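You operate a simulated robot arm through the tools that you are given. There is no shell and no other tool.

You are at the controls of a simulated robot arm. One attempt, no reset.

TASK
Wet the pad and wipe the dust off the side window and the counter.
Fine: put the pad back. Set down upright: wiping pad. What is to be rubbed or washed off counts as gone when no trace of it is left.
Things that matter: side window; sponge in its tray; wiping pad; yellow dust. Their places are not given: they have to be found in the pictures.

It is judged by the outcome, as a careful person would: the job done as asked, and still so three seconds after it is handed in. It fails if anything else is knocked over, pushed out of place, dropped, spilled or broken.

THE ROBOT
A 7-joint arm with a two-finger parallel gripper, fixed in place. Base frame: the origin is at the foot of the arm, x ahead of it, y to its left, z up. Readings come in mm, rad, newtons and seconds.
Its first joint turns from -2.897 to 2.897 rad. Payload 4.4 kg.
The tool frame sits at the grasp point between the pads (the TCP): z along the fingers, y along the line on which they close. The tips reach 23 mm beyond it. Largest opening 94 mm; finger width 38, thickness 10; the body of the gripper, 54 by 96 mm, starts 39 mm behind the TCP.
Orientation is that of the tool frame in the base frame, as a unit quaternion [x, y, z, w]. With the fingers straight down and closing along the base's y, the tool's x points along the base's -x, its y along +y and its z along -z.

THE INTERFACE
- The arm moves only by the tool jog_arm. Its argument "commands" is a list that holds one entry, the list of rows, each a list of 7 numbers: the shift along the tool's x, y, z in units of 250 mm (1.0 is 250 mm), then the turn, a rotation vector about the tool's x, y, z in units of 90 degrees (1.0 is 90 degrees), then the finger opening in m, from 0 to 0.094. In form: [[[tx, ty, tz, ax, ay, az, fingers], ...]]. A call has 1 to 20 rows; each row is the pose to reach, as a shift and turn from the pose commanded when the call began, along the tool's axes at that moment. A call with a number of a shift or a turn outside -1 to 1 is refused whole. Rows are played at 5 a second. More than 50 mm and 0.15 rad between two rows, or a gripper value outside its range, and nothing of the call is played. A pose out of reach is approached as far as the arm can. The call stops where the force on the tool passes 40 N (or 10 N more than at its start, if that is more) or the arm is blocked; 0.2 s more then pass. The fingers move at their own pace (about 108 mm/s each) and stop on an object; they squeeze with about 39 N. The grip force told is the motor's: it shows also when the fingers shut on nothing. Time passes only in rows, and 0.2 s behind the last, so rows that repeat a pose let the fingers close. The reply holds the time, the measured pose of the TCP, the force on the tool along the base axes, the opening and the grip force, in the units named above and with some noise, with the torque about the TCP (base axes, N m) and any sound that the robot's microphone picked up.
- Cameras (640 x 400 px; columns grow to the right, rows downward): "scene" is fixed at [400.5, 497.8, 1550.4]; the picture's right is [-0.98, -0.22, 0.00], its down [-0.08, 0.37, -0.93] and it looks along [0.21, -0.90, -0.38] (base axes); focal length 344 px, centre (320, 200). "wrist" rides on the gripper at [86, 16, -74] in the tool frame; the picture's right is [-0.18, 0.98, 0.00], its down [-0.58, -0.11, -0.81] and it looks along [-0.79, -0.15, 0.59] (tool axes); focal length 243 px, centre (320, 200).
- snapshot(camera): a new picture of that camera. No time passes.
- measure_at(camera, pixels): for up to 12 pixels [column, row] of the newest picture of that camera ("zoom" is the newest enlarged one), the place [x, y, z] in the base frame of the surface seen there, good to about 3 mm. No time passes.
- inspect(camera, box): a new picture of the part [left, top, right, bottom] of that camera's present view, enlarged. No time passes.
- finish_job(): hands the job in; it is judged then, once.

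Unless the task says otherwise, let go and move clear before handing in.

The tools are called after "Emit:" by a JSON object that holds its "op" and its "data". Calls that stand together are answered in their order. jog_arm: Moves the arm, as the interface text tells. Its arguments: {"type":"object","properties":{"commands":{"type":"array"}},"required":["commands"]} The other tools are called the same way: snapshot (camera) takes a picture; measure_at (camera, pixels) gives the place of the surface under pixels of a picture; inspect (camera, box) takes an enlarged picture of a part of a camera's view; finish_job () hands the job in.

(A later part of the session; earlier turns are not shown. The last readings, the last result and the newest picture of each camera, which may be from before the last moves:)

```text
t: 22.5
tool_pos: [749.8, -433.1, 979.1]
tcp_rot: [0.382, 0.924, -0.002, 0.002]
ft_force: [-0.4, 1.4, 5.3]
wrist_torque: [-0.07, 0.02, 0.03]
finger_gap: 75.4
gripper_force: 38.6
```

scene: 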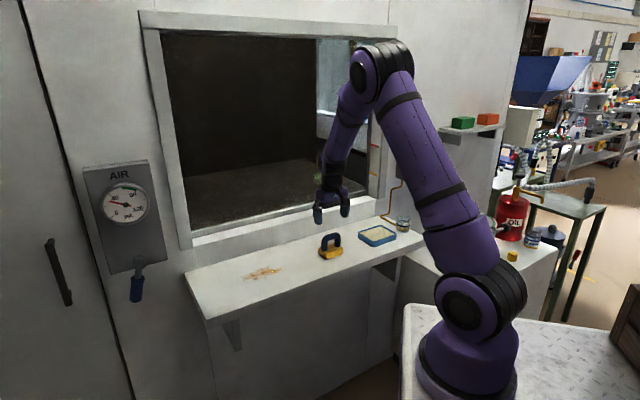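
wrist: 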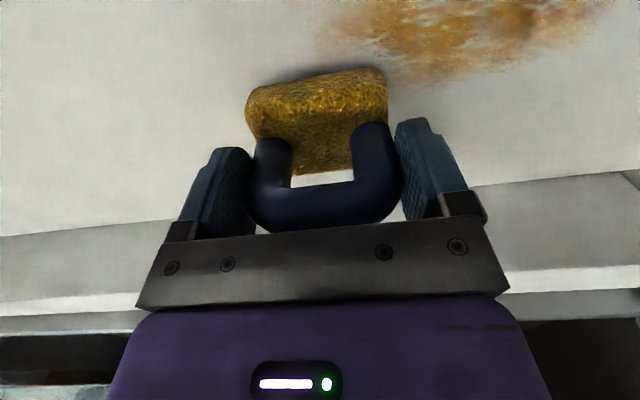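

Contact at 5.3 N. I'll sweep along the dust's rear strip and back.

Emit:
{"op": "jog_arm", "data": {"commands": [[[0, 0, 0.004, 0, 0, 0, 0.03], [0, 0.08, 0.004, 0, 0, 0, 0.03], [0, 0.16, 0.004, 0, 0, 0, 0.03], [0, 0.24, 0.004, 0, 0, 0, 0.03], [0, 0.32, 0.004, 0, 0, 0, 0.03], [0, 0.4, 0.004, 0, 0, 0, 0.03], [0, 0.48, 0.004, 0, 0, 0, 0.03], [0, 0.56, 0.004, 0, 0, 0, 0.03], [0, 0.6, 0.004, 0, 0, 0, 0.03]]]}}

Emit:
{"op": "inspect", "data": {"camera": "scene", "box": [202, 210, 334, 310]}}

Emit:
{"op": "snapshot", "data": {"camera": "wrist"}}

```text
t: 23.9
tool_pos: [819.8, -363.0, 977.1]
tcp_rot: [0.382, 0.924, -0.002, 0.004]
ft_force: [-0.5, 1.0, 10.9]
wrist_torque: [0.32, 0.0, 0.11]
finger_gap: 75.3
gripper_force: 38.6
stopped in row 7: the force on the tool passed its limit at 41 N (the readings are from after the stop); the commanded pose is now the measured one
```

```text
4.00 times, centred on (268, 260) of scene
```

zoom: 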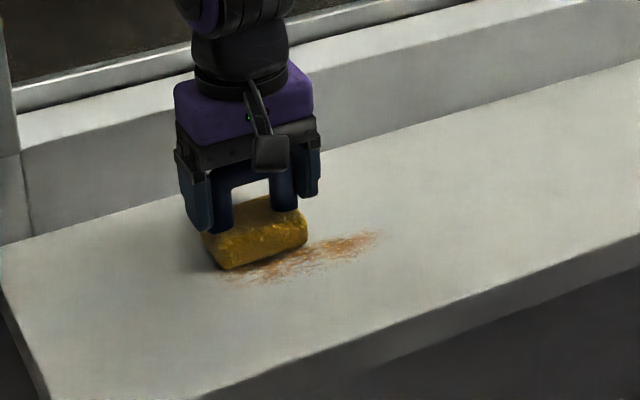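

```text
taken
```

wrist: 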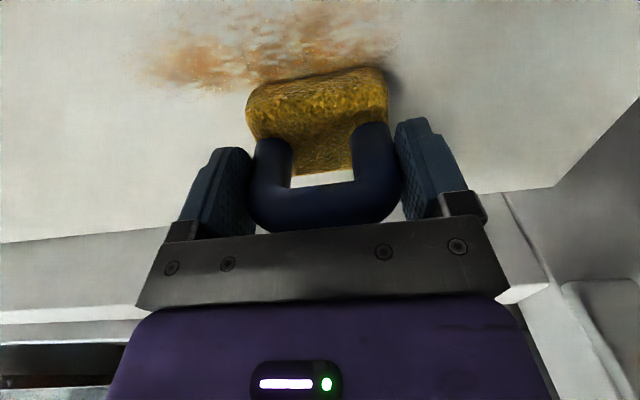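

The rear strip has been wiped clean; the call stopped on a force spike at t≈323. I'll ease the pressure a little and continue more slowly.

Emit:
{"op": "jog_arm", "data": {"commands": [[[0, 0, -0.002, 0, 0, 0, 0.03], [0, 0.04, -0.002, 0, 0, 0, 0.03], [0, 0.08, -0.002, 0, 0, 0, 0.03], [0, 0.12, -0.002, 0, 0, 0, 0.03], [0, 0.16, -0.002, 0, 0, 0, 0.03], [0, 0.18, -0.002, 0, 0, 0, 0.03]]]}}

```text
t: 25.4
tool_pos: [850.3, -332.9, 977.5]
tcp_rot: [0.382, 0.924, -0.002, 0.004]
ft_force: [-5.3, -7.5, 20.7]
wrist_torque: [-0.25, 0.13, 0.05]
finger_gap: 75.1
gripper_force: 38.9
```

Force is 20.7 N at the outer end, so the surface rises slightly along t relative to the arm. I'll lift, step 22 mm toward the front, and sweep back with a sloped height.

Emit:
{"op": "jog_arm", "data": {"commands": [[[0, 0, -0.03, 0, 0, 0, 0.03], [0.04, 0, -0.04, 0, 0, 0, 0.03], [0.088, 0, -0.03, 0, 0, 0, 0.03], [0.088, 0, -0.01, 0, 0, 0, 0.03], [0.088, 0, -0.0035, 0, 0, 0, 0.03], [0.088, -0.05, -0.003, 0, 0, 0, 0.03], [0.088, -0.1, -0.0023, 0, 0, 0, 0.03], [0.088, -0.15, -0.0016, 0, 0, 0, 0.03], [0.088, -0.2, -0.001, 0, 0, 0, 0.03], [0.088, -0.25, -0.0003, 0, 0, 0, 0.03], [0.088, -0.3, 0.0004, 0, 0, 0, 0.03], [0.088, -0.35, 0.001, 0, 0, 0, 0.03], [0.088, -0.4, 0.0017, 0, 0, 0, 0.03], [0.088, -0.45, 0.0024, 0, 0, 0, 0.03], [0.088, -0.5, 0.003, 0, 0, 0, 0.03], [0.088, -0.55, 0.0037, 0, 0, 0, 0.03], [0.088, -0.58, 0.004, 0, 0, 0, 0.03]]]}}

Emit:
{"op": "inspect", "data": {"camera": "scene", "box": [202, 210, 334, 310]}}

Emit:
{"op": "snapshot", "data": {"camera": "wrist"}}

```text
t: 28.9
tool_pos: [733.8, -417.1, 977.2]
tcp_rot: [0.382, 0.924, -0.002, 0.002]
ft_force: [10.2, 8.4, 30.7]
wrist_torque: [0.32, -0.46, 0.03]
finger_gap: 75.4
gripper_force: 38.4
```

```text
4.00 times, centred on (268, 260) of scene
```

zoom: 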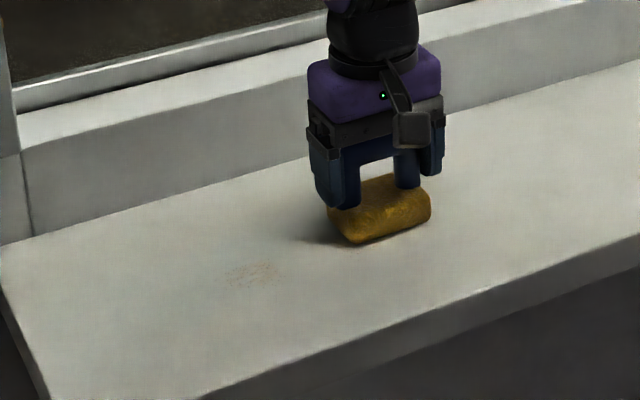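

```text
taken
```

wrist: 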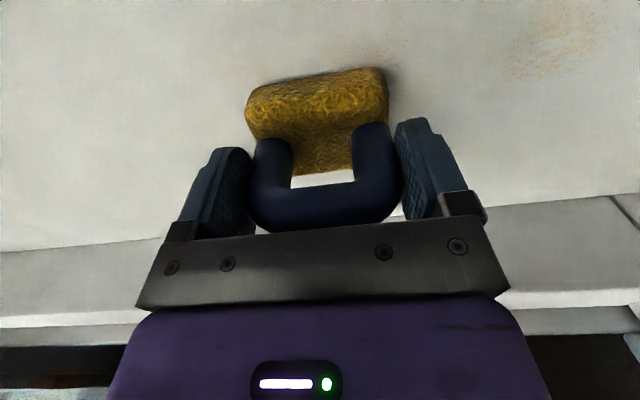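

Nearly all is gone; a faint remainder shows at zoom (250,272) and at the pad's front edge. I'll lift, step to the front strip (n≈-790), and sweep along t again with lighter pressure.

Emit:
{"op": "jog_arm", "data": {"commands": [[[0, 0, -0.03, 0, 0, 0, 0.03], [0.05, -0.02, -0.04, 0, 0, 0, 0.03], [0.095, -0.04, -0.03, 0, 0, 0, 0.03], [0.095, -0.04, -0.012, 0, 0, 0, 0.03], [0.095, -0.04, -0.004, 0, 0, 0, 0.03], [0.095, 0.02, -0.004, 0, 0, 0, 0.03], [0.095, 0.08, -0.0045, 0, 0, 0, 0.03], [0.095, 0.14, -0.005, 0, 0, 0, 0.03], [0.095, 0.2, -0.0055, 0, 0, 0, 0.03], [0.095, 0.26, -0.006, 0, 0, 0, 0.03], [0.095, 0.32, -0.0065, 0, 0, 0, 0.03], [0.095, 0.38, -0.007, 0, 0, 0, 0.03], [0.095, 0.44, -0.0075, 0, 0, 0, 0.03], [0.095, 0.5, -0.008, 0, 0, 0, 0.03], [0.095, 0.56, -0.008, 0, 0, 0, 0.03], [0.095, 0.6, -0.008, 0, 0, 0, 0.03]]]}}

Emit:
{"op": "inspect", "data": {"camera": "scene", "box": [202, 210, 334, 310]}}

Emit:
{"op": "snapshot", "data": {"camera": "wrist"}}

```text
t: 32.4
tool_pos: [820.8, -296.4, 976.6]
tcp_rot: [0.382, 0.924, -0.002, 0.002]
ft_force: [0.5, -0.1, -0.9]
wrist_torque: [0.02, 0.0, -0.01]
finger_gap: 75.5
gripper_force: 38.9
```

```text
4.00 times, centred on (268, 260) of scene
```

zoom: 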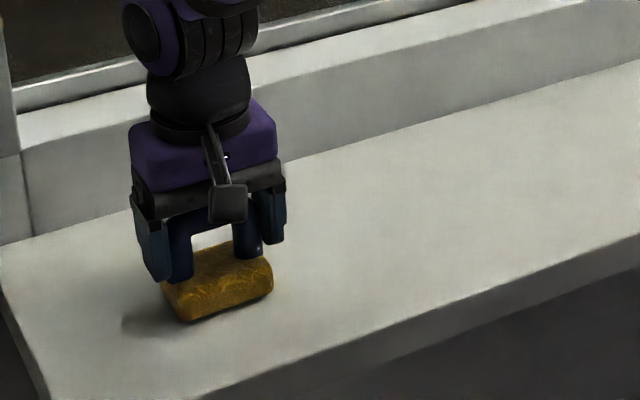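

```text
taken
```

wrist: 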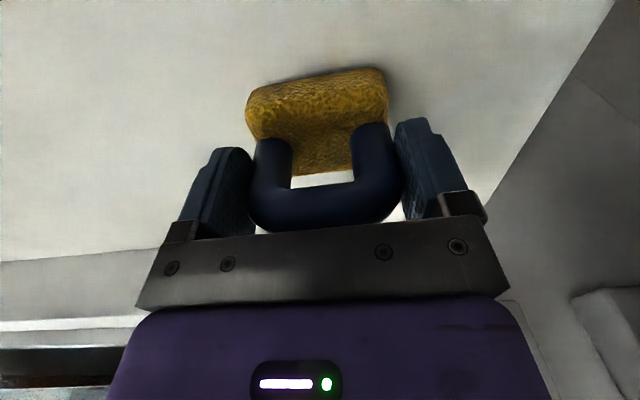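

The counter looks clean, with force now near zero at the end of the stroke. I'll lift up and move away to inspect the whole wiped area.

Emit:
{"op": "jog_arm", "data": {"commands": [[[0, 0, -0.1, 0, 0, 0, 0.03], [0, 0, -0.25, 0, 0, 0, 0.03], [0, -0.15, -0.36, 0, 0, 0, 0.03], [0, -0.34, -0.4, 0, 0, 0, 0.03], [0, -0.53, -0.4, 0, 0, 0, 0.03], [0, -0.72, -0.4, 0, 0, 0, 0.03], [0, -0.9, -0.4, 0, 0, 0, 0.03], [0, -0.9, -0.4, 0, 0, 0, 0.03]]]}}

Emit:
{"op": "inspect", "data": {"camera": "scene", "box": [202, 230, 314, 310]}}

Emit:
{"op": "snapshot", "data": {"camera": "wrist"}}

```text
t: 34.1
tool_pos: [662.1, -454.6, 1076.2]
tcp_rot: [0.381, 0.924, -0.002, 0.002]
ft_force: [0.0, 0.9, -0.6]
wrist_torque: [-0.03, -0.03, 0.01]
finger_gap: 75.4
gripper_force: 39.1
```

```text
5.00 times, centred on (258, 270) of scene
```

zoom: 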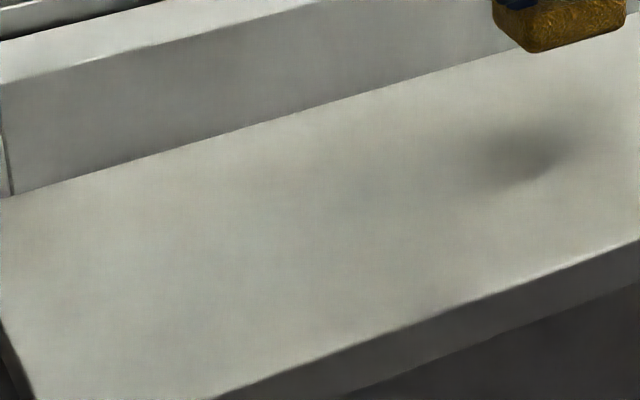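

```text
taken
```

wrist: 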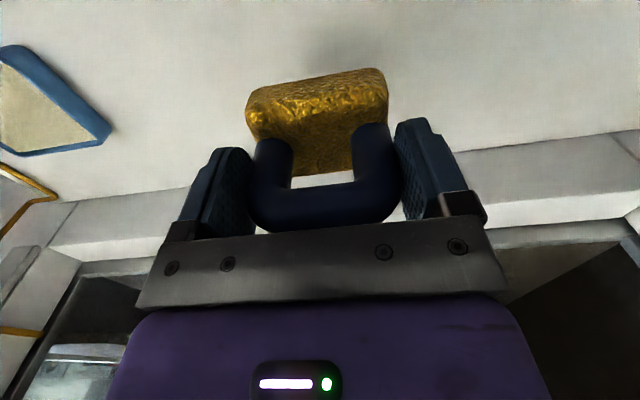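

The counter shows no trace left. I'll look closely at the pad to judge whether it is still wet.

Emit:
{"op": "inspect", "data": {"camera": "wrist", "box": [170, 0, 430, 240]}}

Emit:
{"op": "inspect", "data": {"camera": "scene", "box": [270, 180, 366, 260]}}

Emit:
{"op": "inspect", "data": {"camera": "scene", "box": [232, 255, 296, 295]}}

```text
1.67 times, centred on (300, 120) of wrist
```

zoom: 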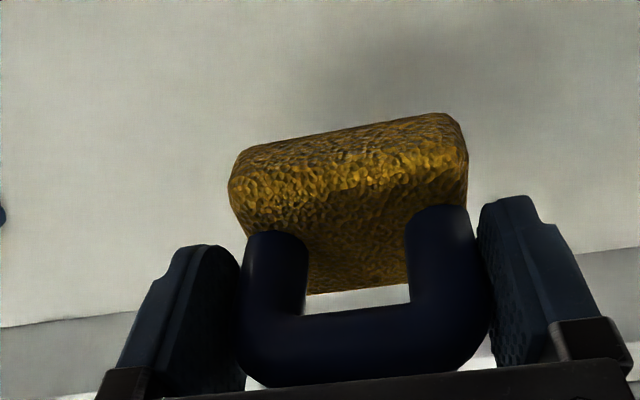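

```text
5.00 times, centred on (318, 220) of scene
```

zoom: 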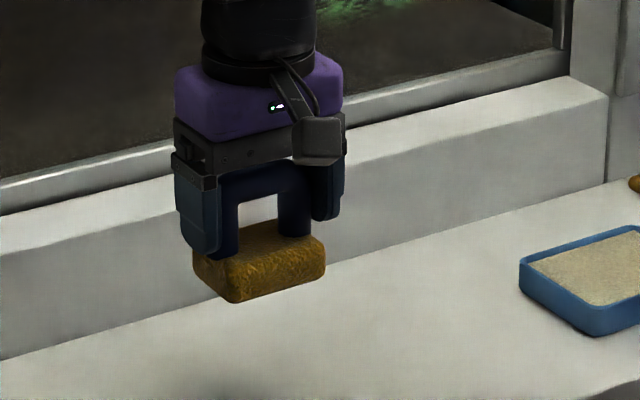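

```text
10.00 times, centred on (264, 275) of scene
```

zoom: 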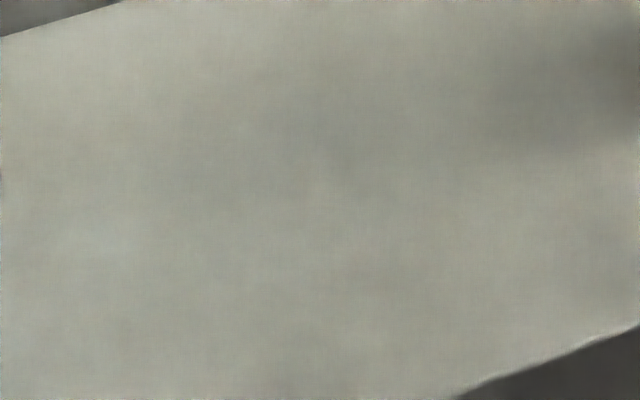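

The counter is spotless even at 10x. To be sure the pad is wet for the glass I'll give it another dab on the sponge.

Emit:
{"op": "jog_arm", "data": {"commands": [[[0, -0.18, 0, 0, 0, 0, 0.03], [0, -0.36, 0, 0, 0, 0, 0.03], [0, -0.54, 0, 0, 0, 0, 0.03], [0, -0.72, 0, 0, 0, 0, 0.03], [0, -0.9, 0, 0, 0, 0, 0.03], [0, -0.9, 0, 0, 0, 0, 0.03]]]}}

```text
t: 35.5
tool_pos: [505.1, -614.1, 1080.6]
tcp_rot: [0.382, 0.924, -0.003, 0.004]
ft_force: [0.5, -0.4, -0.5]
wrist_torque: [0.0, 0.01, 0.02]
finger_gap: 75.4
gripper_force: 39.4
```

At n=-791, t=-77. I'll move over the sponge's centre and lower to just above it.

Emit:
{"op": "jog_arm", "data": {"commands": [[[0, -0.16, 0, 0, 0, 0, 0.03], [0, -0.328, 0, 0, 0, 0, 0.03], [0, -0.328, 0.1, 0, 0, 0, 0.03], [0, -0.328, 0.2, 0, 0, 0, 0.03], [0, -0.328, 0.28, 0, 0, 0, 0.03], [0, -0.328, 0.296, 0, 0, 0, 0.03], [0, -0.328, 0.304, 0, 0, 0, 0.03], [0, -0.328, 0.304, 0, 0, 0, 0.03]]]}}

Emit:
{"op": "snapshot", "data": {"camera": "wrist"}}

```text
t: 37.4
tool_pos: [445.8, -672.9, 1002.6]
tcp_rot: [0.382, 0.924, -0.001, 0.003]
ft_force: [-0.5, 0.7, -0.8]
wrist_torque: [-0.01, -0.03, 0.0]
finger_gap: 75.3
gripper_force: 38.9
```

```text
taken
```

wrist: 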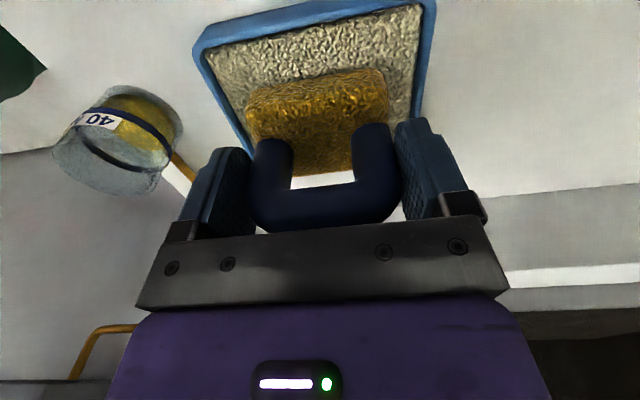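

The pad is centred over the sponge, not yet touching. I'll press about 3 mm, hold, and lift to z≈1100.

Emit:
{"op": "jog_arm", "data": {"commands": [[[0, 0, 0.005, 0, 0, 0, 0.03], [0, 0, 0.009, 0, 0, 0, 0.03], [0, 0, 0.012, 0, 0, 0, 0.03], [0, 0, 0.012, 0, 0, 0, 0.03], [0, 0, 0.012, 0, 0, 0, 0.03], [0, 0, 0.012, 0, 0, 0, 0.03]]]}}

```text
t: 38.8
tool_pos: [446.0, -673.3, 1000.1]
tcp_rot: [0.382, 0.924, -0.002, 0.003]
ft_force: [-2.0, -0.8, 26.3]
wrist_torque: [0.18, -0.15, -0.04]
finger_gap: 75.2
gripper_force: 38.8
```

Pressed at 26 N. I'll lift off to z≈1100 and back away from the wall to make room for pitching the tool horizontal.

Emit:
{"op": "jog_arm", "data": {"commands": [[[0, 0, -0.1, 0, 0, 0, 0.03], [0, 0, -0.26, 0, 0, 0, 0.03], [0, 0.08, -0.42, 0, 0, 0, 0.03], [0.05, 0.16, -0.5, 0, 0, 0, 0.03], [0.12, 0.24, -0.56, 0, 0, 0, 0.03], [0.2, 0.3, -0.6, 0, 0, 0, 0.03], [0.2, 0.3, -0.6, 0, 0, 0, 0.03]]]}}

Emit:
{"op": "snapshot", "data": {"camera": "scene"}}

Emit:
{"op": "measure_at", "data": {"camera": "scene", "pixels": [[465, 375], [470, 310], [520, 360], [285, 222], [285, 208], [365, 200], [378, 196], [300, 205], [300, 210], [300, 220]]}}

```text
t: 40.4
tool_pos: [463.7, -584.5, 1149.8]
tcp_rot: [0.382, 0.924, -0.001, 0.003]
ft_force: [0.3, -0.3, -1.0]
wrist_torque: [-0.01, 0.01, 0.0]
finger_gap: 75.5
gripper_force: 38.8
```

```text
taken
```

scene: 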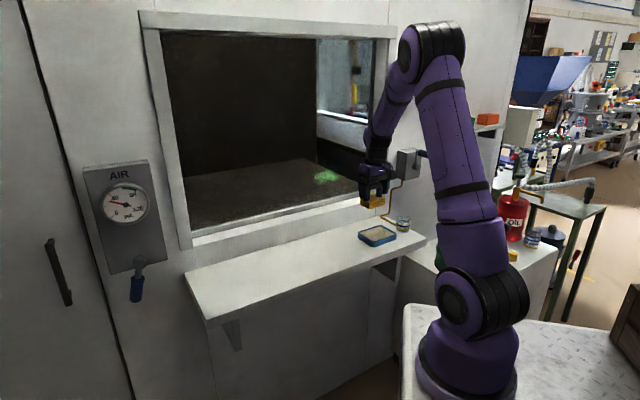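

```text
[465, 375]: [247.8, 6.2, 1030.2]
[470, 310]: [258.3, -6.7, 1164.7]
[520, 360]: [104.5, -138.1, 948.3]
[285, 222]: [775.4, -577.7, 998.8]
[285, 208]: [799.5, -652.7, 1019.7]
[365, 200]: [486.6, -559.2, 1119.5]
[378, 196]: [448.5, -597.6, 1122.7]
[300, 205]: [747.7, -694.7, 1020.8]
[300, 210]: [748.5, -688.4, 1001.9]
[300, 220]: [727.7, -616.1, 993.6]
```

The arm is clear of the wall at n≈-741, t≈-85, z≈1150, opposite the smear. I'll pitch the tool 90° about its y axis so the pad faces the glass.

Emit:
{"op": "jog_arm", "data": {"commands": [[[0, 0, 0, 0, -0.08, 0, 0.03], [0, 0, 0, 0, -0.16, 0, 0.03], [0, 0, 0, 0, -0.24, 0, 0.03], [0, 0, 0, 0, -0.32, 0, 0.03], [0, 0, 0, 0, -0.4, 0, 0.03], [0, 0, 0, 0, -0.48, 0, 0.03], [0, 0, 0, 0, -0.48, 0, 0.03]]]}}

Emit:
{"op": "snapshot", "data": {"camera": "scene"}}

```text
t: 42.0
tool_pos: [466.1, -580.7, 1144.3]
tcp_rot: [0.354, 0.865, -0.137, 0.328]
ft_force: [2.9, 1.6, -0.4]
wrist_torque: [-0.03, 0.13, -0.14]
finger_gap: 75.2
gripper_force: 38.8
out of reach, approached as far as the arm can: row 6
```

```text
taken
```

scene: 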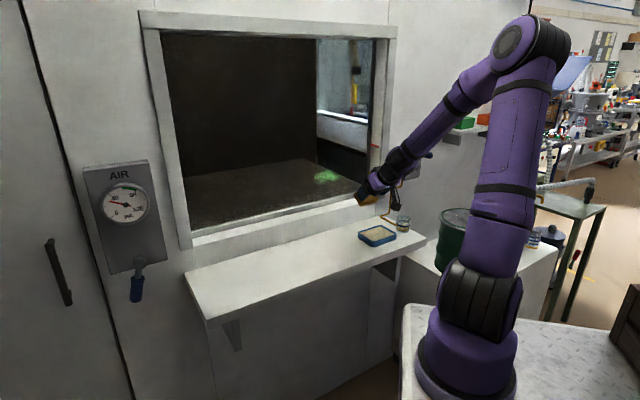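

The arm got to about 41° pitch and then hit its reach limit, since it is too close to its base for a horizontal tool. I'll move toward the window (about 130 mm along -n) at this pitch, then continue pitching.

Emit:
{"op": "jog_arm", "data": {"commands": [[[-0.1, 0, 0.089, 0, 0, 0, 0.03], [-0.2, 0, 0.178, 0, 0, 0, 0.03], [-0.3, 0, 0.266, 0, 0, 0, 0.03], [-0.39, 0, 0.345, 0, 0, 0, 0.03], [-0.39, 0, 0.345, 0, 0, 0, 0.03]]]}}

Emit:
{"op": "snapshot", "data": {"camera": "wrist"}}

```text
t: 43.1
tool_pos: [554.5, -674.2, 1151.4]
tcp_rot: [0.353, 0.858, -0.142, 0.344]
ft_force: [-0.9, -0.9, -0.4]
wrist_torque: [0.0, 0.02, -0.01]
finger_gap: 75.3
gripper_force: 38.7
```

```text
taken
```

wrist: 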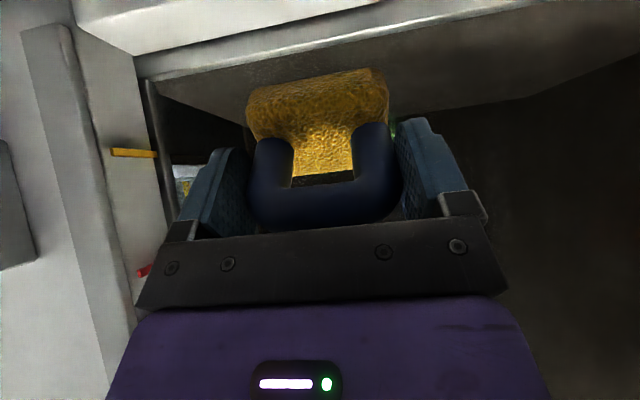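

Now at n≈-869 with 43.5° pitch. I'll continue pitching to horizontal.

Emit:
{"op": "jog_arm", "data": {"commands": [[[0, 0, 0, 0, -0.08, 0, 0.03], [0, 0, 0, 0, -0.16, 0, 0.03], [0, 0, 0, 0, -0.24, 0, 0.03], [0, 0, 0, 0, -0.32, 0, 0.03], [0, 0, 0, 0, -0.4, 0, 0.03], [0, 0, 0, 0, -0.48, 0, 0.03], [0, 0, 0, 0, -0.515, 0, 0.03], [0, 0, 0, 0, -0.515, 0, 0.03]]]}}

Emit:
{"op": "snapshot", "data": {"camera": "wrist"}}

Emit:
{"op": "snapshot", "data": {"camera": "scene"}}

```text
t: 45.0
tool_pos: [555.2, -674.7, 1153.0]
tcp_rot: [0.271, 0.653, -0.271, 0.653]
ft_force: [-0.3, -0.1, -1.0]
wrist_torque: [0.0, -0.01, 0.01]
finger_gap: 75.2
gripper_force: 38.8
```

```text
taken
```

wrist: 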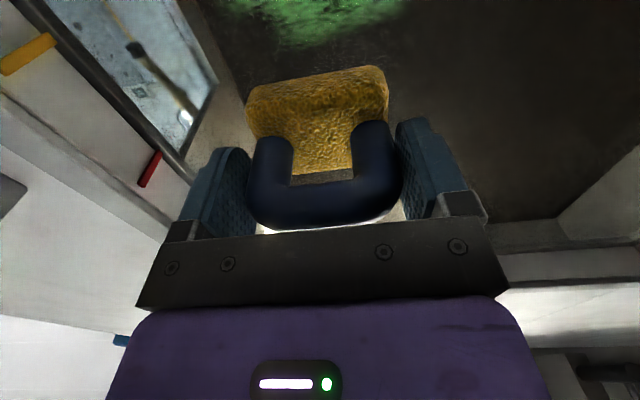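

```text
taken
```

scene: 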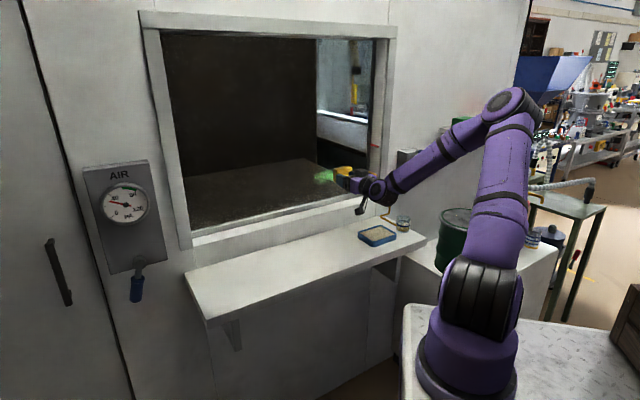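

The tool is now horizontal facing the glass; the smear shows at the top of the wrist view (250–405, 0–45). I'll measure its extent from the current view.

Emit:
{"op": "inspect", "data": {"camera": "wrist", "box": [210, 0, 450, 100]}}

Emit:
{"op": "measure_at", "data": {"camera": "wrist", "pixels": [[260, 5], [280, 10], [300, 15], [320, 10], [340, 10], [360, 8], [380, 8], [300, 30], [310, 40], [330, 30], [350, 20], [395, 5]]}}

Emit:
{"op": "measure_at", "data": {"camera": "wrist", "pixels": [[305, 20], [305, 35], [315, 25], [315, 45], [325, 5], [335, 20], [345, 5], [365, 18], [290, 20], [275, 15], [265, 12], [410, 8]]}}

```text
2.67 times, centred on (330, 50) of wrist
```

zoom: 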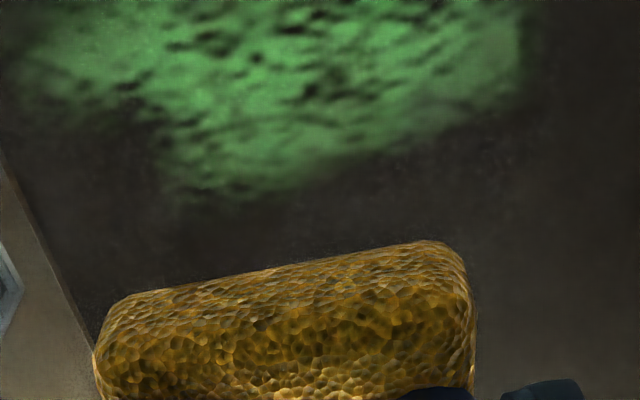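

```text
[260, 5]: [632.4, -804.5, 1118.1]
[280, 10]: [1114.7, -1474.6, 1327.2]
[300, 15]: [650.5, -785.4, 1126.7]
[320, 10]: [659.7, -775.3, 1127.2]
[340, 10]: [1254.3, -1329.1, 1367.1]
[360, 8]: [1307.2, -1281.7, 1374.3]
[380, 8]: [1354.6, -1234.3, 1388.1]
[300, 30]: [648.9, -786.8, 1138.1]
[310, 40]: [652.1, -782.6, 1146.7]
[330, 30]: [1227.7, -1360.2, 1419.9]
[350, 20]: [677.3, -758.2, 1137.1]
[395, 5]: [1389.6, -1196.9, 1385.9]
```

```text
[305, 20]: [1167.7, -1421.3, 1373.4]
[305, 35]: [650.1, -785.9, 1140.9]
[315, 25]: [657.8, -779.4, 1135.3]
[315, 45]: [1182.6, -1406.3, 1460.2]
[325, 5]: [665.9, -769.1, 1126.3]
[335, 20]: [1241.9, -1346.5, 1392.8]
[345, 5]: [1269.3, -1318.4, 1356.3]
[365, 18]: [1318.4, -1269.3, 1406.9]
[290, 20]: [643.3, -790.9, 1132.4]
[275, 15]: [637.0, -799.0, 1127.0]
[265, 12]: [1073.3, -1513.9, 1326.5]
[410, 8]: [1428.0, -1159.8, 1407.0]
```

The glass is at n≈-1015.5 and the smear spans t≈-157 to -12, z≈1085 to 1152. I'll move to the upper strip's right end (t≈-150, z≈1138) and stop about 12 mm short of the glass.

Emit:
{"op": "jog_arm", "data": {"commands": [[[0.03, -0.13, 0.06, 0, 0, 0, 0.03], [0.06, -0.26, 0.12, 0, 0, 0, 0.03], [0.06, -0.262, 0.2, 0, 0, 0, 0.03], [0.06, -0.262, 0.28, 0, 0, 0, 0.03], [0.06, -0.262, 0.3, 0, 0, 0, 0.03], [0.06, -0.262, 0.3, 0, 0, 0, 0.03]]]}}

Emit:
{"op": "inspect", "data": {"camera": "scene", "box": [280, 130, 424, 240]}}

Emit:
{"op": "snapshot", "data": {"camera": "wrist"}}

```text
t: 46.4
tool_pos: [563.9, -775.5, 1137.8]
tcp_rot: [0.27, 0.655, -0.27, 0.653]
ft_force: [-0.1, -0.4, -0.6]
wrist_torque: [0.04, 0.0, -0.01]
finger_gap: 75.2
gripper_force: 38.7
```

```text
3.64 times, centred on (352, 185) of scene
```

zoom: 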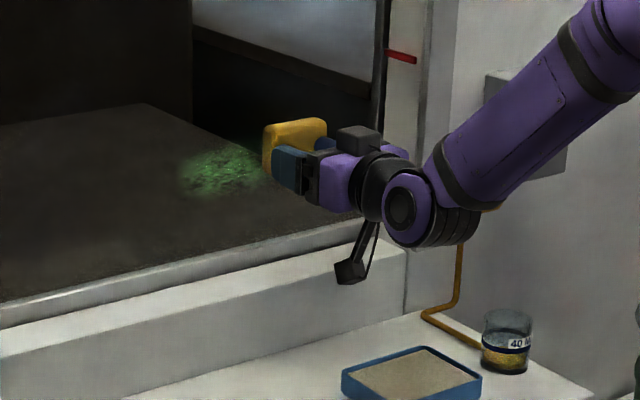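

```text
taken
```

wrist: 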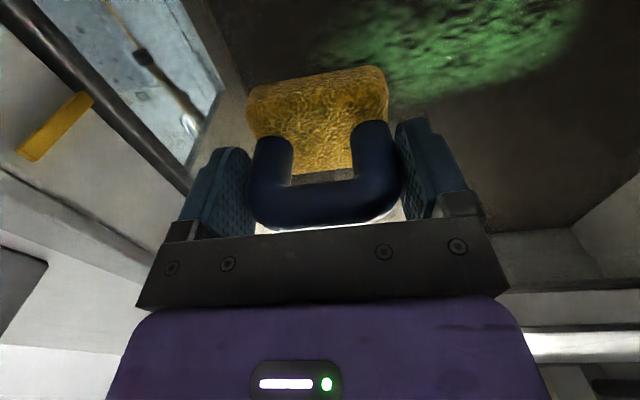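

At n=-947, t=-150, z=1138, about 10 mm from the glass. I'll approach to light contact.

Emit:
{"op": "jog_arm", "data": {"commands": [[[0, 0, 0.02, 0, 0, 0, 0.03], [0, 0, 0.034, 0, 0, 0, 0.03], [0, 0, 0.04, 0, 0, 0, 0.03], [0, 0, 0.043, 0, 0, 0, 0.03], [0, 0, 0.043, 0, 0, 0, 0.03]]]}}

```text
t: 47.5
tool_pos: [571.4, -783.0, 1138.7]
tcp_rot: [0.269, 0.654, -0.27, 0.653]
ft_force: [-0.4, -0.4, -0.7]
wrist_torque: [0.0, 0.0, -0.01]
finger_gap: 75.3
gripper_force: 39.2
```

No contact yet at n=-957.7. I'll creep forward 2 mm.

Emit:
{"op": "jog_arm", "data": {"commands": [[[0, 0, 0.004, 0, 0, 0, 0.03], [0, 0, 0.008, 0, 0, 0, 0.03], [0, 0, 0.008, 0, 0, 0, 0.03]]]}}

```text
t: 48.4
tool_pos: [571.2, -783.8, 1138.4]
tcp_rot: [0.27, 0.654, -0.271, 0.652]
ft_force: [-15.2, 18.6, -3.1]
wrist_torque: [-0.46, -0.36, -0.28]
finger_gap: 75.3
gripper_force: 38.9
```

Contact at about 24 N, a bit firm; I'll ease off 1 mm and sweep along +t slowly.

Emit:
{"op": "jog_arm", "data": {"commands": [[[0, 0, -0.004, 0, 0, 0, 0.03], [0, 0.04, -0.004, 0, 0, 0, 0.03], [0, 0.09, -0.004, 0, 0, 0, 0.03], [0, 0.14, -0.004, 0, 0, 0, 0.03], [0, 0.19, -0.004, 0, 0, 0, 0.03], [0, 0.24, -0.004, 0, 0, 0, 0.03], [0, 0.28, -0.004, 0, 0, 0, 0.03]]]}}

Emit:
{"op": "snapshot", "data": {"camera": "wrist"}}

Emit:
{"op": "inspect", "data": {"camera": "scene", "box": [280, 130, 424, 240]}}

```text
t: 50.0
tool_pos: [620.7, -733.0, 1138.6]
tcp_rot: [0.271, 0.653, -0.272, 0.653]
ft_force: [-13.0, 6.3, -0.5]
wrist_torque: [-0.18, -0.39, -0.48]
finger_gap: 75.1
gripper_force: 39.0
```

```text
taken
```

wrist: 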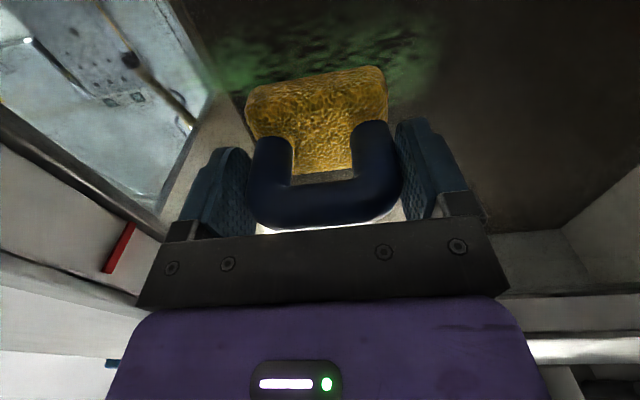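

```text
3.64 times, centred on (352, 185) of scene
```

zoom: 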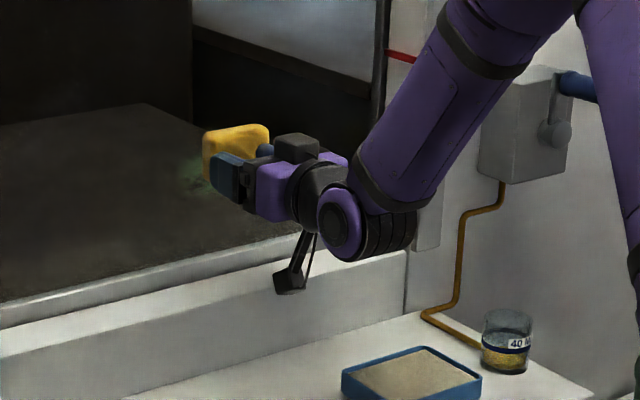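

It is wiping well, 13.6 N normal force with moderate drag. I'll continue along +t to about t=-5.

Emit:
{"op": "jog_arm", "data": {"commands": [[[0, 0.05, 0, 0, 0, 0, 0.03], [0, 0.1, 0, 0, 0, 0, 0.03], [0, 0.15, 0, 0, 0, 0, 0.03], [0, 0.2, 0, 0, 0, 0, 0.03], [0, 0.25, 0, 0, 0, 0, 0.03], [0, 0.3, 0, 0, 0, 0, 0.03]]]}}

Emit:
{"op": "snapshot", "data": {"camera": "wrist"}}

Emit:
{"op": "inspect", "data": {"camera": "scene", "box": [280, 130, 424, 240]}}

```text
t: 51.4
tool_pos: [673.6, -679.4, 1139.6]
tcp_rot: [0.27, 0.654, -0.27, 0.653]
ft_force: [-5.8, 3.4, -0.5]
wrist_torque: [-0.09, -0.15, -0.11]
finger_gap: 75.1
gripper_force: 39.4
```

```text
taken
```

wrist: 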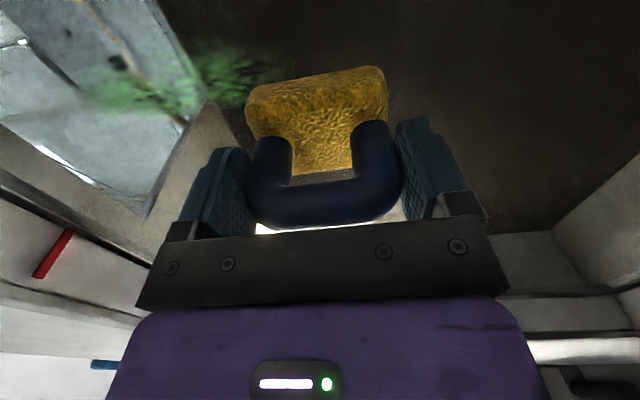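

```text
3.64 times, centred on (352, 185) of scene
```

zoom: 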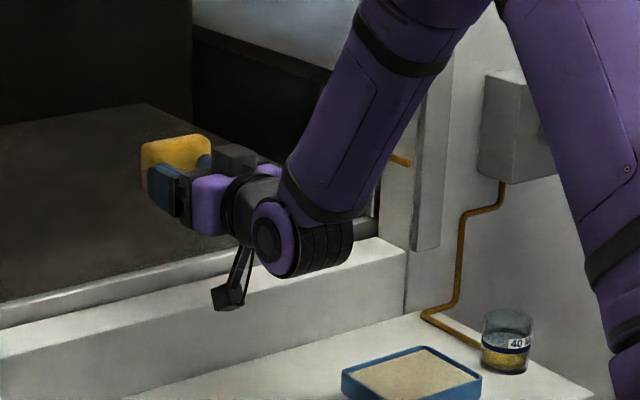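

The upper strip is wiped; green residue remains lower and toward -t. I'll back off, lower 24 mm, re-contact, and sweep back along -t.

Emit:
{"op": "jog_arm", "data": {"commands": [[[0, 0, -0.03, 0, 0, 0, 0.03], [0.05, 0.02, -0.04, 0, 0, 0, 0.03], [0.096, 0.02, -0.03, 0, 0, 0, 0.03], [0.096, 0.02, -0.012, 0, 0, 0, 0.03], [0.096, 0.02, -0.003, 0, 0, 0, 0.03], [0.096, 0.02, 0.001, 0, 0, 0, 0.03], [0.096, 0.02, 0.001, 0, 0, 0, 0.03]]]}}

```text
t: 53.0
tool_pos: [676.9, -677.1, 1114.9]
tcp_rot: [0.269, 0.655, -0.27, 0.653]
ft_force: [-1.5, 1.8, -1.1]
wrist_torque: [-0.04, -0.02, -0.03]
finger_gap: 75.3
gripper_force: 38.9
```

Light contact at about 2 N. I'll press slightly and sweep along -t.

Emit:
{"op": "jog_arm", "data": {"commands": [[[0, 0, 0.003, 0, 0, 0, 0.03], [0, -0.05, 0.003, 0, 0, 0, 0.03], [0, -0.1, 0.003, 0, 0, 0, 0.03], [0, -0.15, 0.003, 0, 0, 0, 0.03], [0, -0.2, 0.003, 0, 0, 0, 0.03], [0, -0.25, 0.003, 0, 0, 0, 0.03], [0, -0.3, 0.003, 0, 0, 0, 0.03], [0, -0.35, 0.003, 0, 0, 0, 0.03]]]}}

Emit:
{"op": "snapshot", "data": {"camera": "wrist"}}

```text
t: 54.8
tool_pos: [615.0, -738.4, 1114.8]
tcp_rot: [0.27, 0.654, -0.271, 0.653]
ft_force: [-10.0, 23.6, -0.2]
wrist_torque: [-0.25, -0.14, 0.29]
finger_gap: 75.6
gripper_force: 39.2
```

```text
taken
```

wrist: 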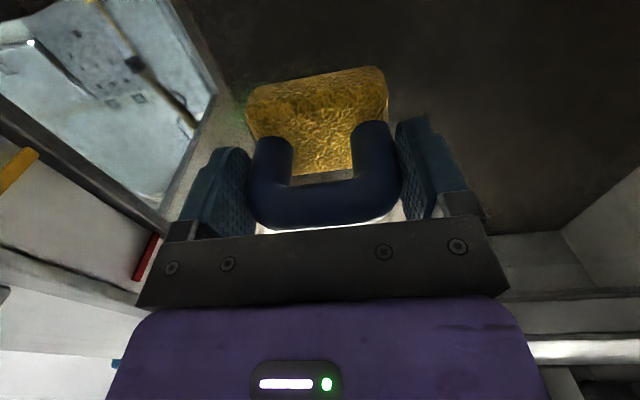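

Almost everything ahead is gone; the normal force rose to 24 N so I'll ease 0.8 mm and continue along -t.

Emit:
{"op": "jog_arm", "data": {"commands": [[[0, -0.02, -0.003, 0, 0, 0, 0.03], [0, -0.07, -0.003, 0, 0, 0, 0.03], [0, -0.12, -0.003, 0, 0, 0, 0.03], [0, -0.17, -0.003, 0, 0, 0, 0.03], [0, -0.22, -0.003, 0, 0, 0, 0.03], [0, -0.27, -0.003, 0, 0, 0, 0.03], [0, -0.31, -0.003, 0, 0, 0, 0.03]]]}}

Emit:
{"op": "snapshot", "data": {"camera": "wrist"}}

Emit:
{"op": "inspect", "data": {"camera": "scene", "box": [280, 130, 424, 240]}}

```text
t: 56.4
tool_pos: [560.5, -793.0, 1115.1]
tcp_rot: [0.27, 0.654, -0.27, 0.653]
ft_force: [-7.9, 14.5, -1.3]
wrist_torque: [-0.14, -0.09, -0.03]
finger_gap: 75.4
gripper_force: 39.0
```

```text
taken
```

wrist: 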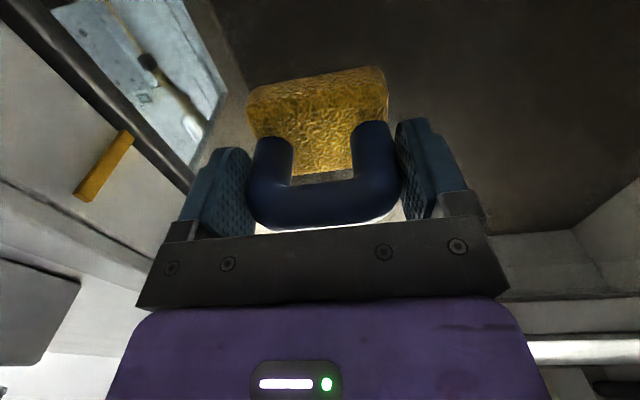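

```text
3.64 times, centred on (352, 185) of scene
```

zoom: 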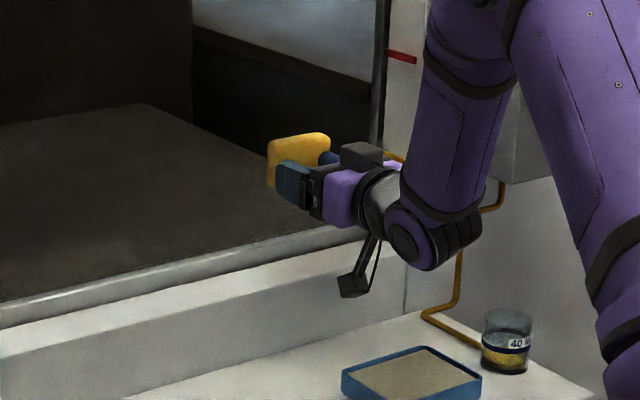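

It looks clean, but faint residue could remain at the lowest edge (z≈1085), so I'll do a third strip 22 mm lower, sweeping back along +t.

Emit:
{"op": "jog_arm", "data": {"commands": [[[0, 0, -0.03, 0, 0, 0, 0.03], [0.05, 0, -0.04, 0, 0, 0, 0.03], [0.09, 0, -0.03, 0, 0, 0, 0.03], [0.09, 0, -0.012, 0, 0, 0, 0.03], [0.09, 0, -0.003, 0, 0, 0, 0.03], [0.09, 0, -0.001, 0, 0, 0, 0.03], [0.09, 0.05, -0.001, 0, 0, 0, 0.03], [0.09, 0.1, -0.001, 0, 0, 0, 0.03], [0.09, 0.15, -0.001, 0, 0, 0, 0.03], [0.09, 0.2, -0.001, 0, 0, 0, 0.03], [0.09, 0.25, -0.001, 0, 0, 0, 0.03], [0.09, 0.3, -0.001, 0, 0, 0, 0.03]]]}}

```text
t: 59.0
tool_pos: [613.6, -740.6, 1091.8]
tcp_rot: [0.27, 0.654, -0.27, 0.653]
ft_force: [-3.3, 1.9, -0.7]
wrist_torque: [-0.04, -0.08, -0.17]
finger_gap: 75.4
gripper_force: 39.1
```

Force is light (about 4 N), so I'll press 0.8 mm more and continue along +t.

Emit:
{"op": "jog_arm", "data": {"commands": [[[0, 0, 0.003, 0, 0, 0, 0.03], [0, 0.05, 0.003, 0, 0, 0, 0.03], [0, 0.1, 0.003, 0, 0, 0, 0.03], [0, 0.15, 0.003, 0, 0, 0, 0.03], [0, 0.2, 0.003, 0, 0, 0, 0.03], [0, 0.25, 0.003, 0, 0, 0, 0.03], [0, 0.3, 0.003, 0, 0, 0, 0.03], [0, 0.34, 0.003, 0, 0, 0, 0.03]]]}}

Emit:
{"op": "snapshot", "data": {"camera": "wrist"}}

```text
t: 60.8
tool_pos: [672.7, -681.5, 1092.1]
tcp_rot: [0.269, 0.655, -0.27, 0.653]
ft_force: [-13.6, 6.4, -0.5]
wrist_torque: [-0.07, -0.05, -0.2]
finger_gap: 75.3
gripper_force: 38.8
```

```text
taken
```

wrist: 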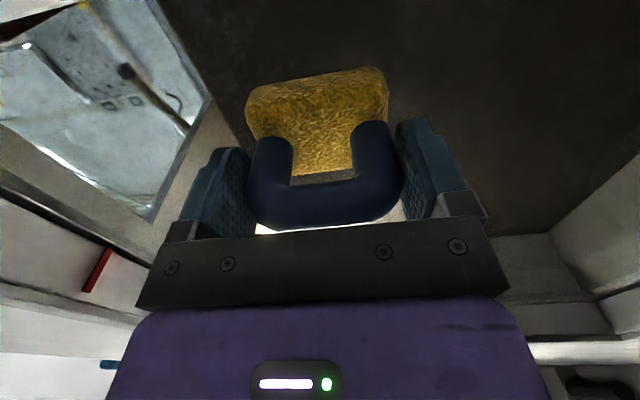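

No green is visible anywhere near the pad. I'll back off 85 mm and examine the pane in both cameras.

Emit:
{"op": "jog_arm", "data": {"commands": [[[0, 0, -0.06, 0, 0, 0, 0.03], [-0.04, 0, -0.18, 0, 0, 0, 0.03], [-0.12, 0, -0.3, 0, 0, 0, 0.03], [-0.2, 0, -0.34, 0, 0, 0, 0.03], [-0.2, 0, -0.34, 0, 0, 0, 0.03]]]}}

Emit:
{"op": "snapshot", "data": {"camera": "wrist"}}

Emit:
{"op": "inspect", "data": {"camera": "scene", "box": [280, 130, 380, 210]}}

Emit:
{"op": "snapshot", "data": {"camera": "scene"}}

```text
t: 62.0
tool_pos: [613.0, -622.4, 1142.7]
tcp_rot: [0.27, 0.654, -0.27, 0.653]
ft_force: [0.2, 0.9, -1.3]
wrist_torque: [0.0, 0.03, 0.01]
finger_gap: 75.1
gripper_force: 39.0
```

```text
taken
```

wrist: 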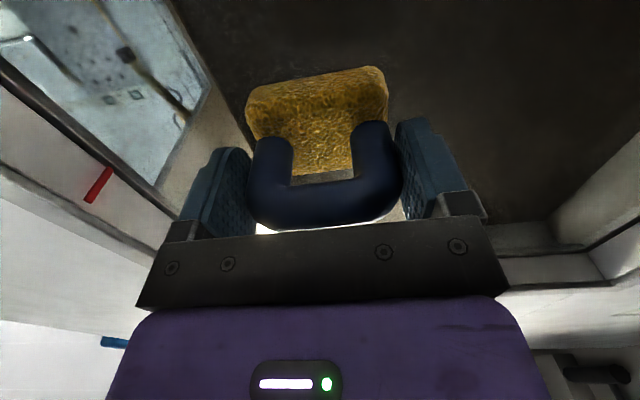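

```text
5.00 times, centred on (330, 170) of scene
```

zoom: 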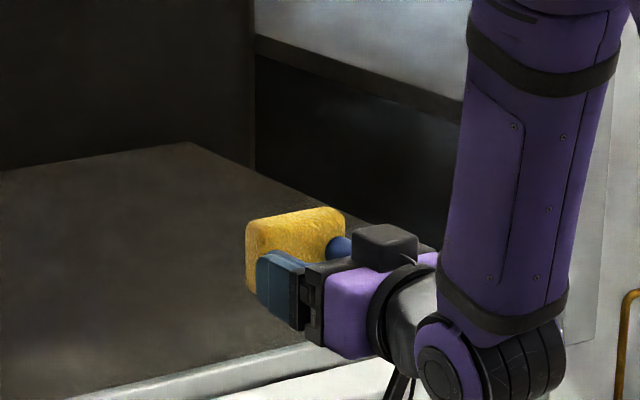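

```text
taken
```

scene: 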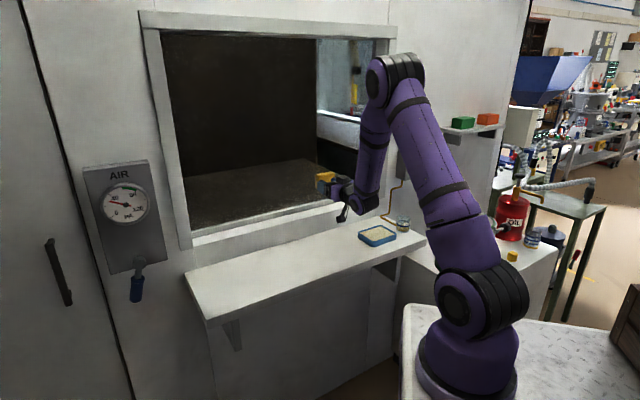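

The pad still hides the smear region in the scene view. I'll pitch the tool back down while retreating from the window so that I can inspect the pane.

Emit:
{"op": "jog_arm", "data": {"commands": [[[0, 0, 0, 0, 0.08, 0, 0.03], [0, 0, 0, 0, 0.16, 0, 0.03], [0, 0, 0, 0, 0.24, 0, 0.03], [0, 0, 0, 0, 0.32, 0, 0.03], [0, 0, 0, 0, 0.4, 0, 0.03], [0, 0, 0, 0, 0.48, 0, 0.03], [0, 0, -0.06, 0, 0.56, 0, 0.03], [0, 0, -0.12, 0, 0.64, 0, 0.03], [0, 0, -0.18, 0, 0.72, 0, 0.03], [0, 0, -0.24, 0, 0.8, 0, 0.03], [0, 0, -0.3, 0, 0.88, 0, 0.03], [0, 0, -0.33, 0, 0.96, 0, 0.03], [0, 0, -0.33, 0, 1.0, 0, 0.03], [0, 0, -0.33, 0, 1.0, 0, 0.03]]]}}

Emit:
{"op": "snapshot", "data": {"camera": "wrist"}}

Emit:
{"op": "snapshot", "data": {"camera": "scene"}}

Emit:
{"op": "inspect", "data": {"camera": "scene", "box": [280, 140, 376, 200]}}

```text
t: 65.0
tool_pos: [556.2, -562.4, 1141.8]
tcp_rot: [0.382, 0.924, -0.001, -0.001]
ft_force: [-0.8, -0.2, -0.6]
wrist_torque: [-0.03, -0.01, 0.0]
finger_gap: 75.3
gripper_force: 38.9
```

```text
taken
```

wrist: 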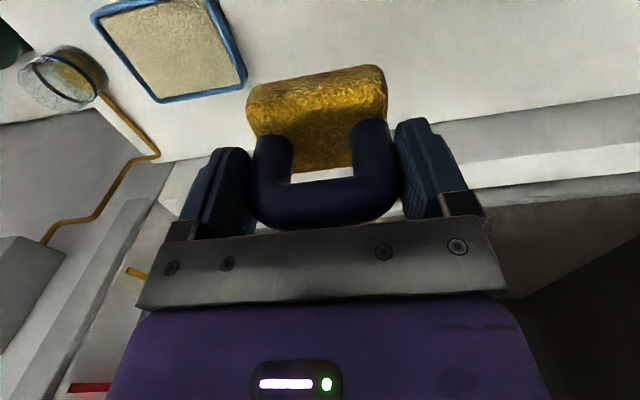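

```text
taken
```

scene: 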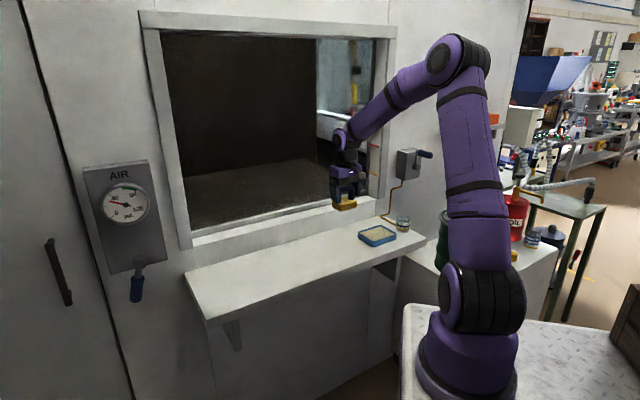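

```text
6.67 times, centred on (328, 170) of scene
```

zoom: 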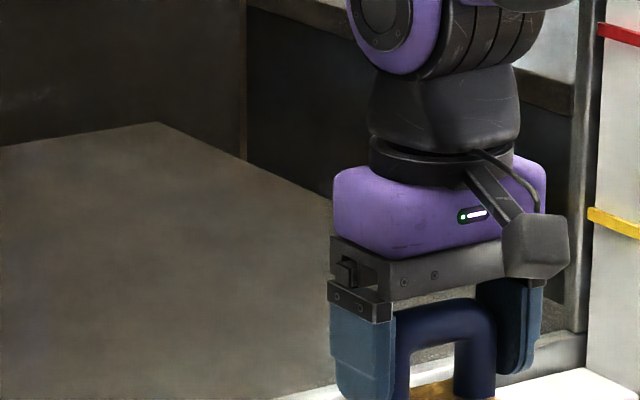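

The left half of the former smear is clean; the right half is hidden by the gripper. I'll retreat away from the wall and to the right so both cameras can see the pane.

Emit:
{"op": "jog_arm", "data": {"commands": [[[0.13, -0.1, -0.03, 0, 0, 0, 0.03], [0.26, -0.2, -0.06, 0, 0, 0, 0.03], [0.39, -0.3, -0.09, 0, 0, 0, 0.03], [0.52, -0.4, -0.12, 0, 0, 0, 0.03], [0.65, -0.5, -0.15, 0, 0, 0, 0.03], [0.76, -0.58, -0.18, 0, 0, 0, 0.03], [0.76, -0.58, -0.18, 0, 0, 0, 0.03]]]}}

Emit:
{"op": "snapshot", "data": {"camera": "scene"}}

Emit:
{"op": "inspect", "data": {"camera": "scene", "box": [296, 157, 360, 197]}}

Emit:
{"op": "inspect", "data": {"camera": "scene", "box": [220, 240, 316, 300]}}

```text
t: 66.5
tool_pos: [317.8, -532.5, 1188.6]
tcp_rot: [0.381, 0.925, 0.0, -0.001]
ft_force: [-0.2, -0.1, -0.5]
wrist_torque: [-0.02, 0.04, 0.0]
finger_gap: 75.3
gripper_force: 38.9
```

```text
taken
```

scene: 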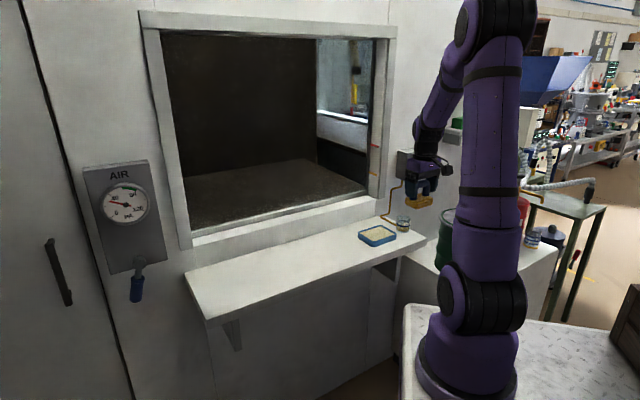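

```text
10.00 times, centred on (328, 177) of scene
```

zoom: 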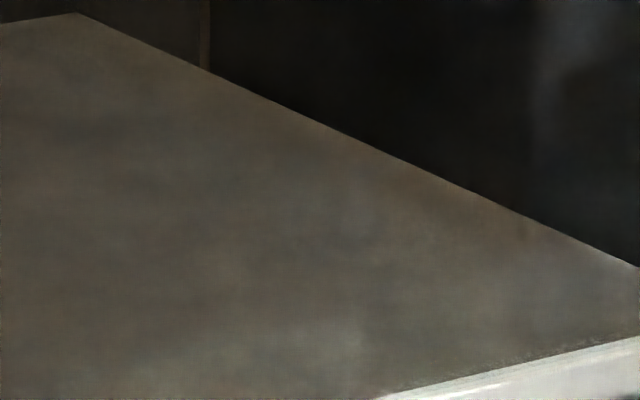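

```text
6.67 times, centred on (268, 270) of scene
```

zoom: 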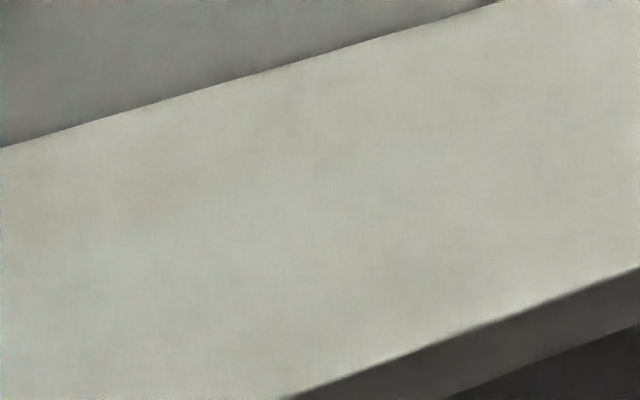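

Both the pane and counter look spotless. I'll double-check with measurements at the pixels that previously hit dust on the glass.

Emit:
{"op": "measure_at", "data": {"camera": "scene", "pixels": [[318, 175], [326, 176], [323, 178], [330, 175], [333, 171], [320, 180], [315, 178], [338, 178], [335, 180], [328, 173], [324, 182], [340, 175]]}}

Emit:
{"op": "inspect", "data": {"camera": "wrist", "box": [150, 0, 640, 300]}}

Emit:
{"op": "inspect", "data": {"camera": "scene", "box": [300, 190, 430, 270]}}

```text
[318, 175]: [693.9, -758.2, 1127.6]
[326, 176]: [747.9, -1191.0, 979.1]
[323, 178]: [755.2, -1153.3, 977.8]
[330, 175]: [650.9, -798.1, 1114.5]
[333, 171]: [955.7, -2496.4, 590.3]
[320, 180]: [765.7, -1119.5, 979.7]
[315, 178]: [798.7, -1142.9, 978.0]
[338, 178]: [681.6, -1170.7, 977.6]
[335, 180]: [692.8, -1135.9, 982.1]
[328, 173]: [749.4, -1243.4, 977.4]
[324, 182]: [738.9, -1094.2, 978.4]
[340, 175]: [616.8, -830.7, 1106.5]
```

```text
1.31 times, centred on (395, 150) of wrist
```

zoom: 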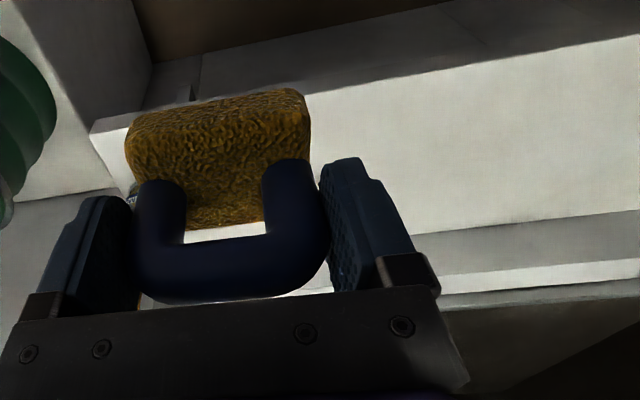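

```text
4.92 times, centred on (365, 230) of scene
```

zoom: 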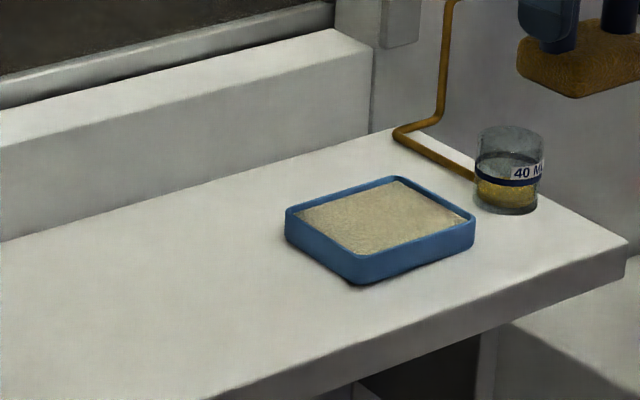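

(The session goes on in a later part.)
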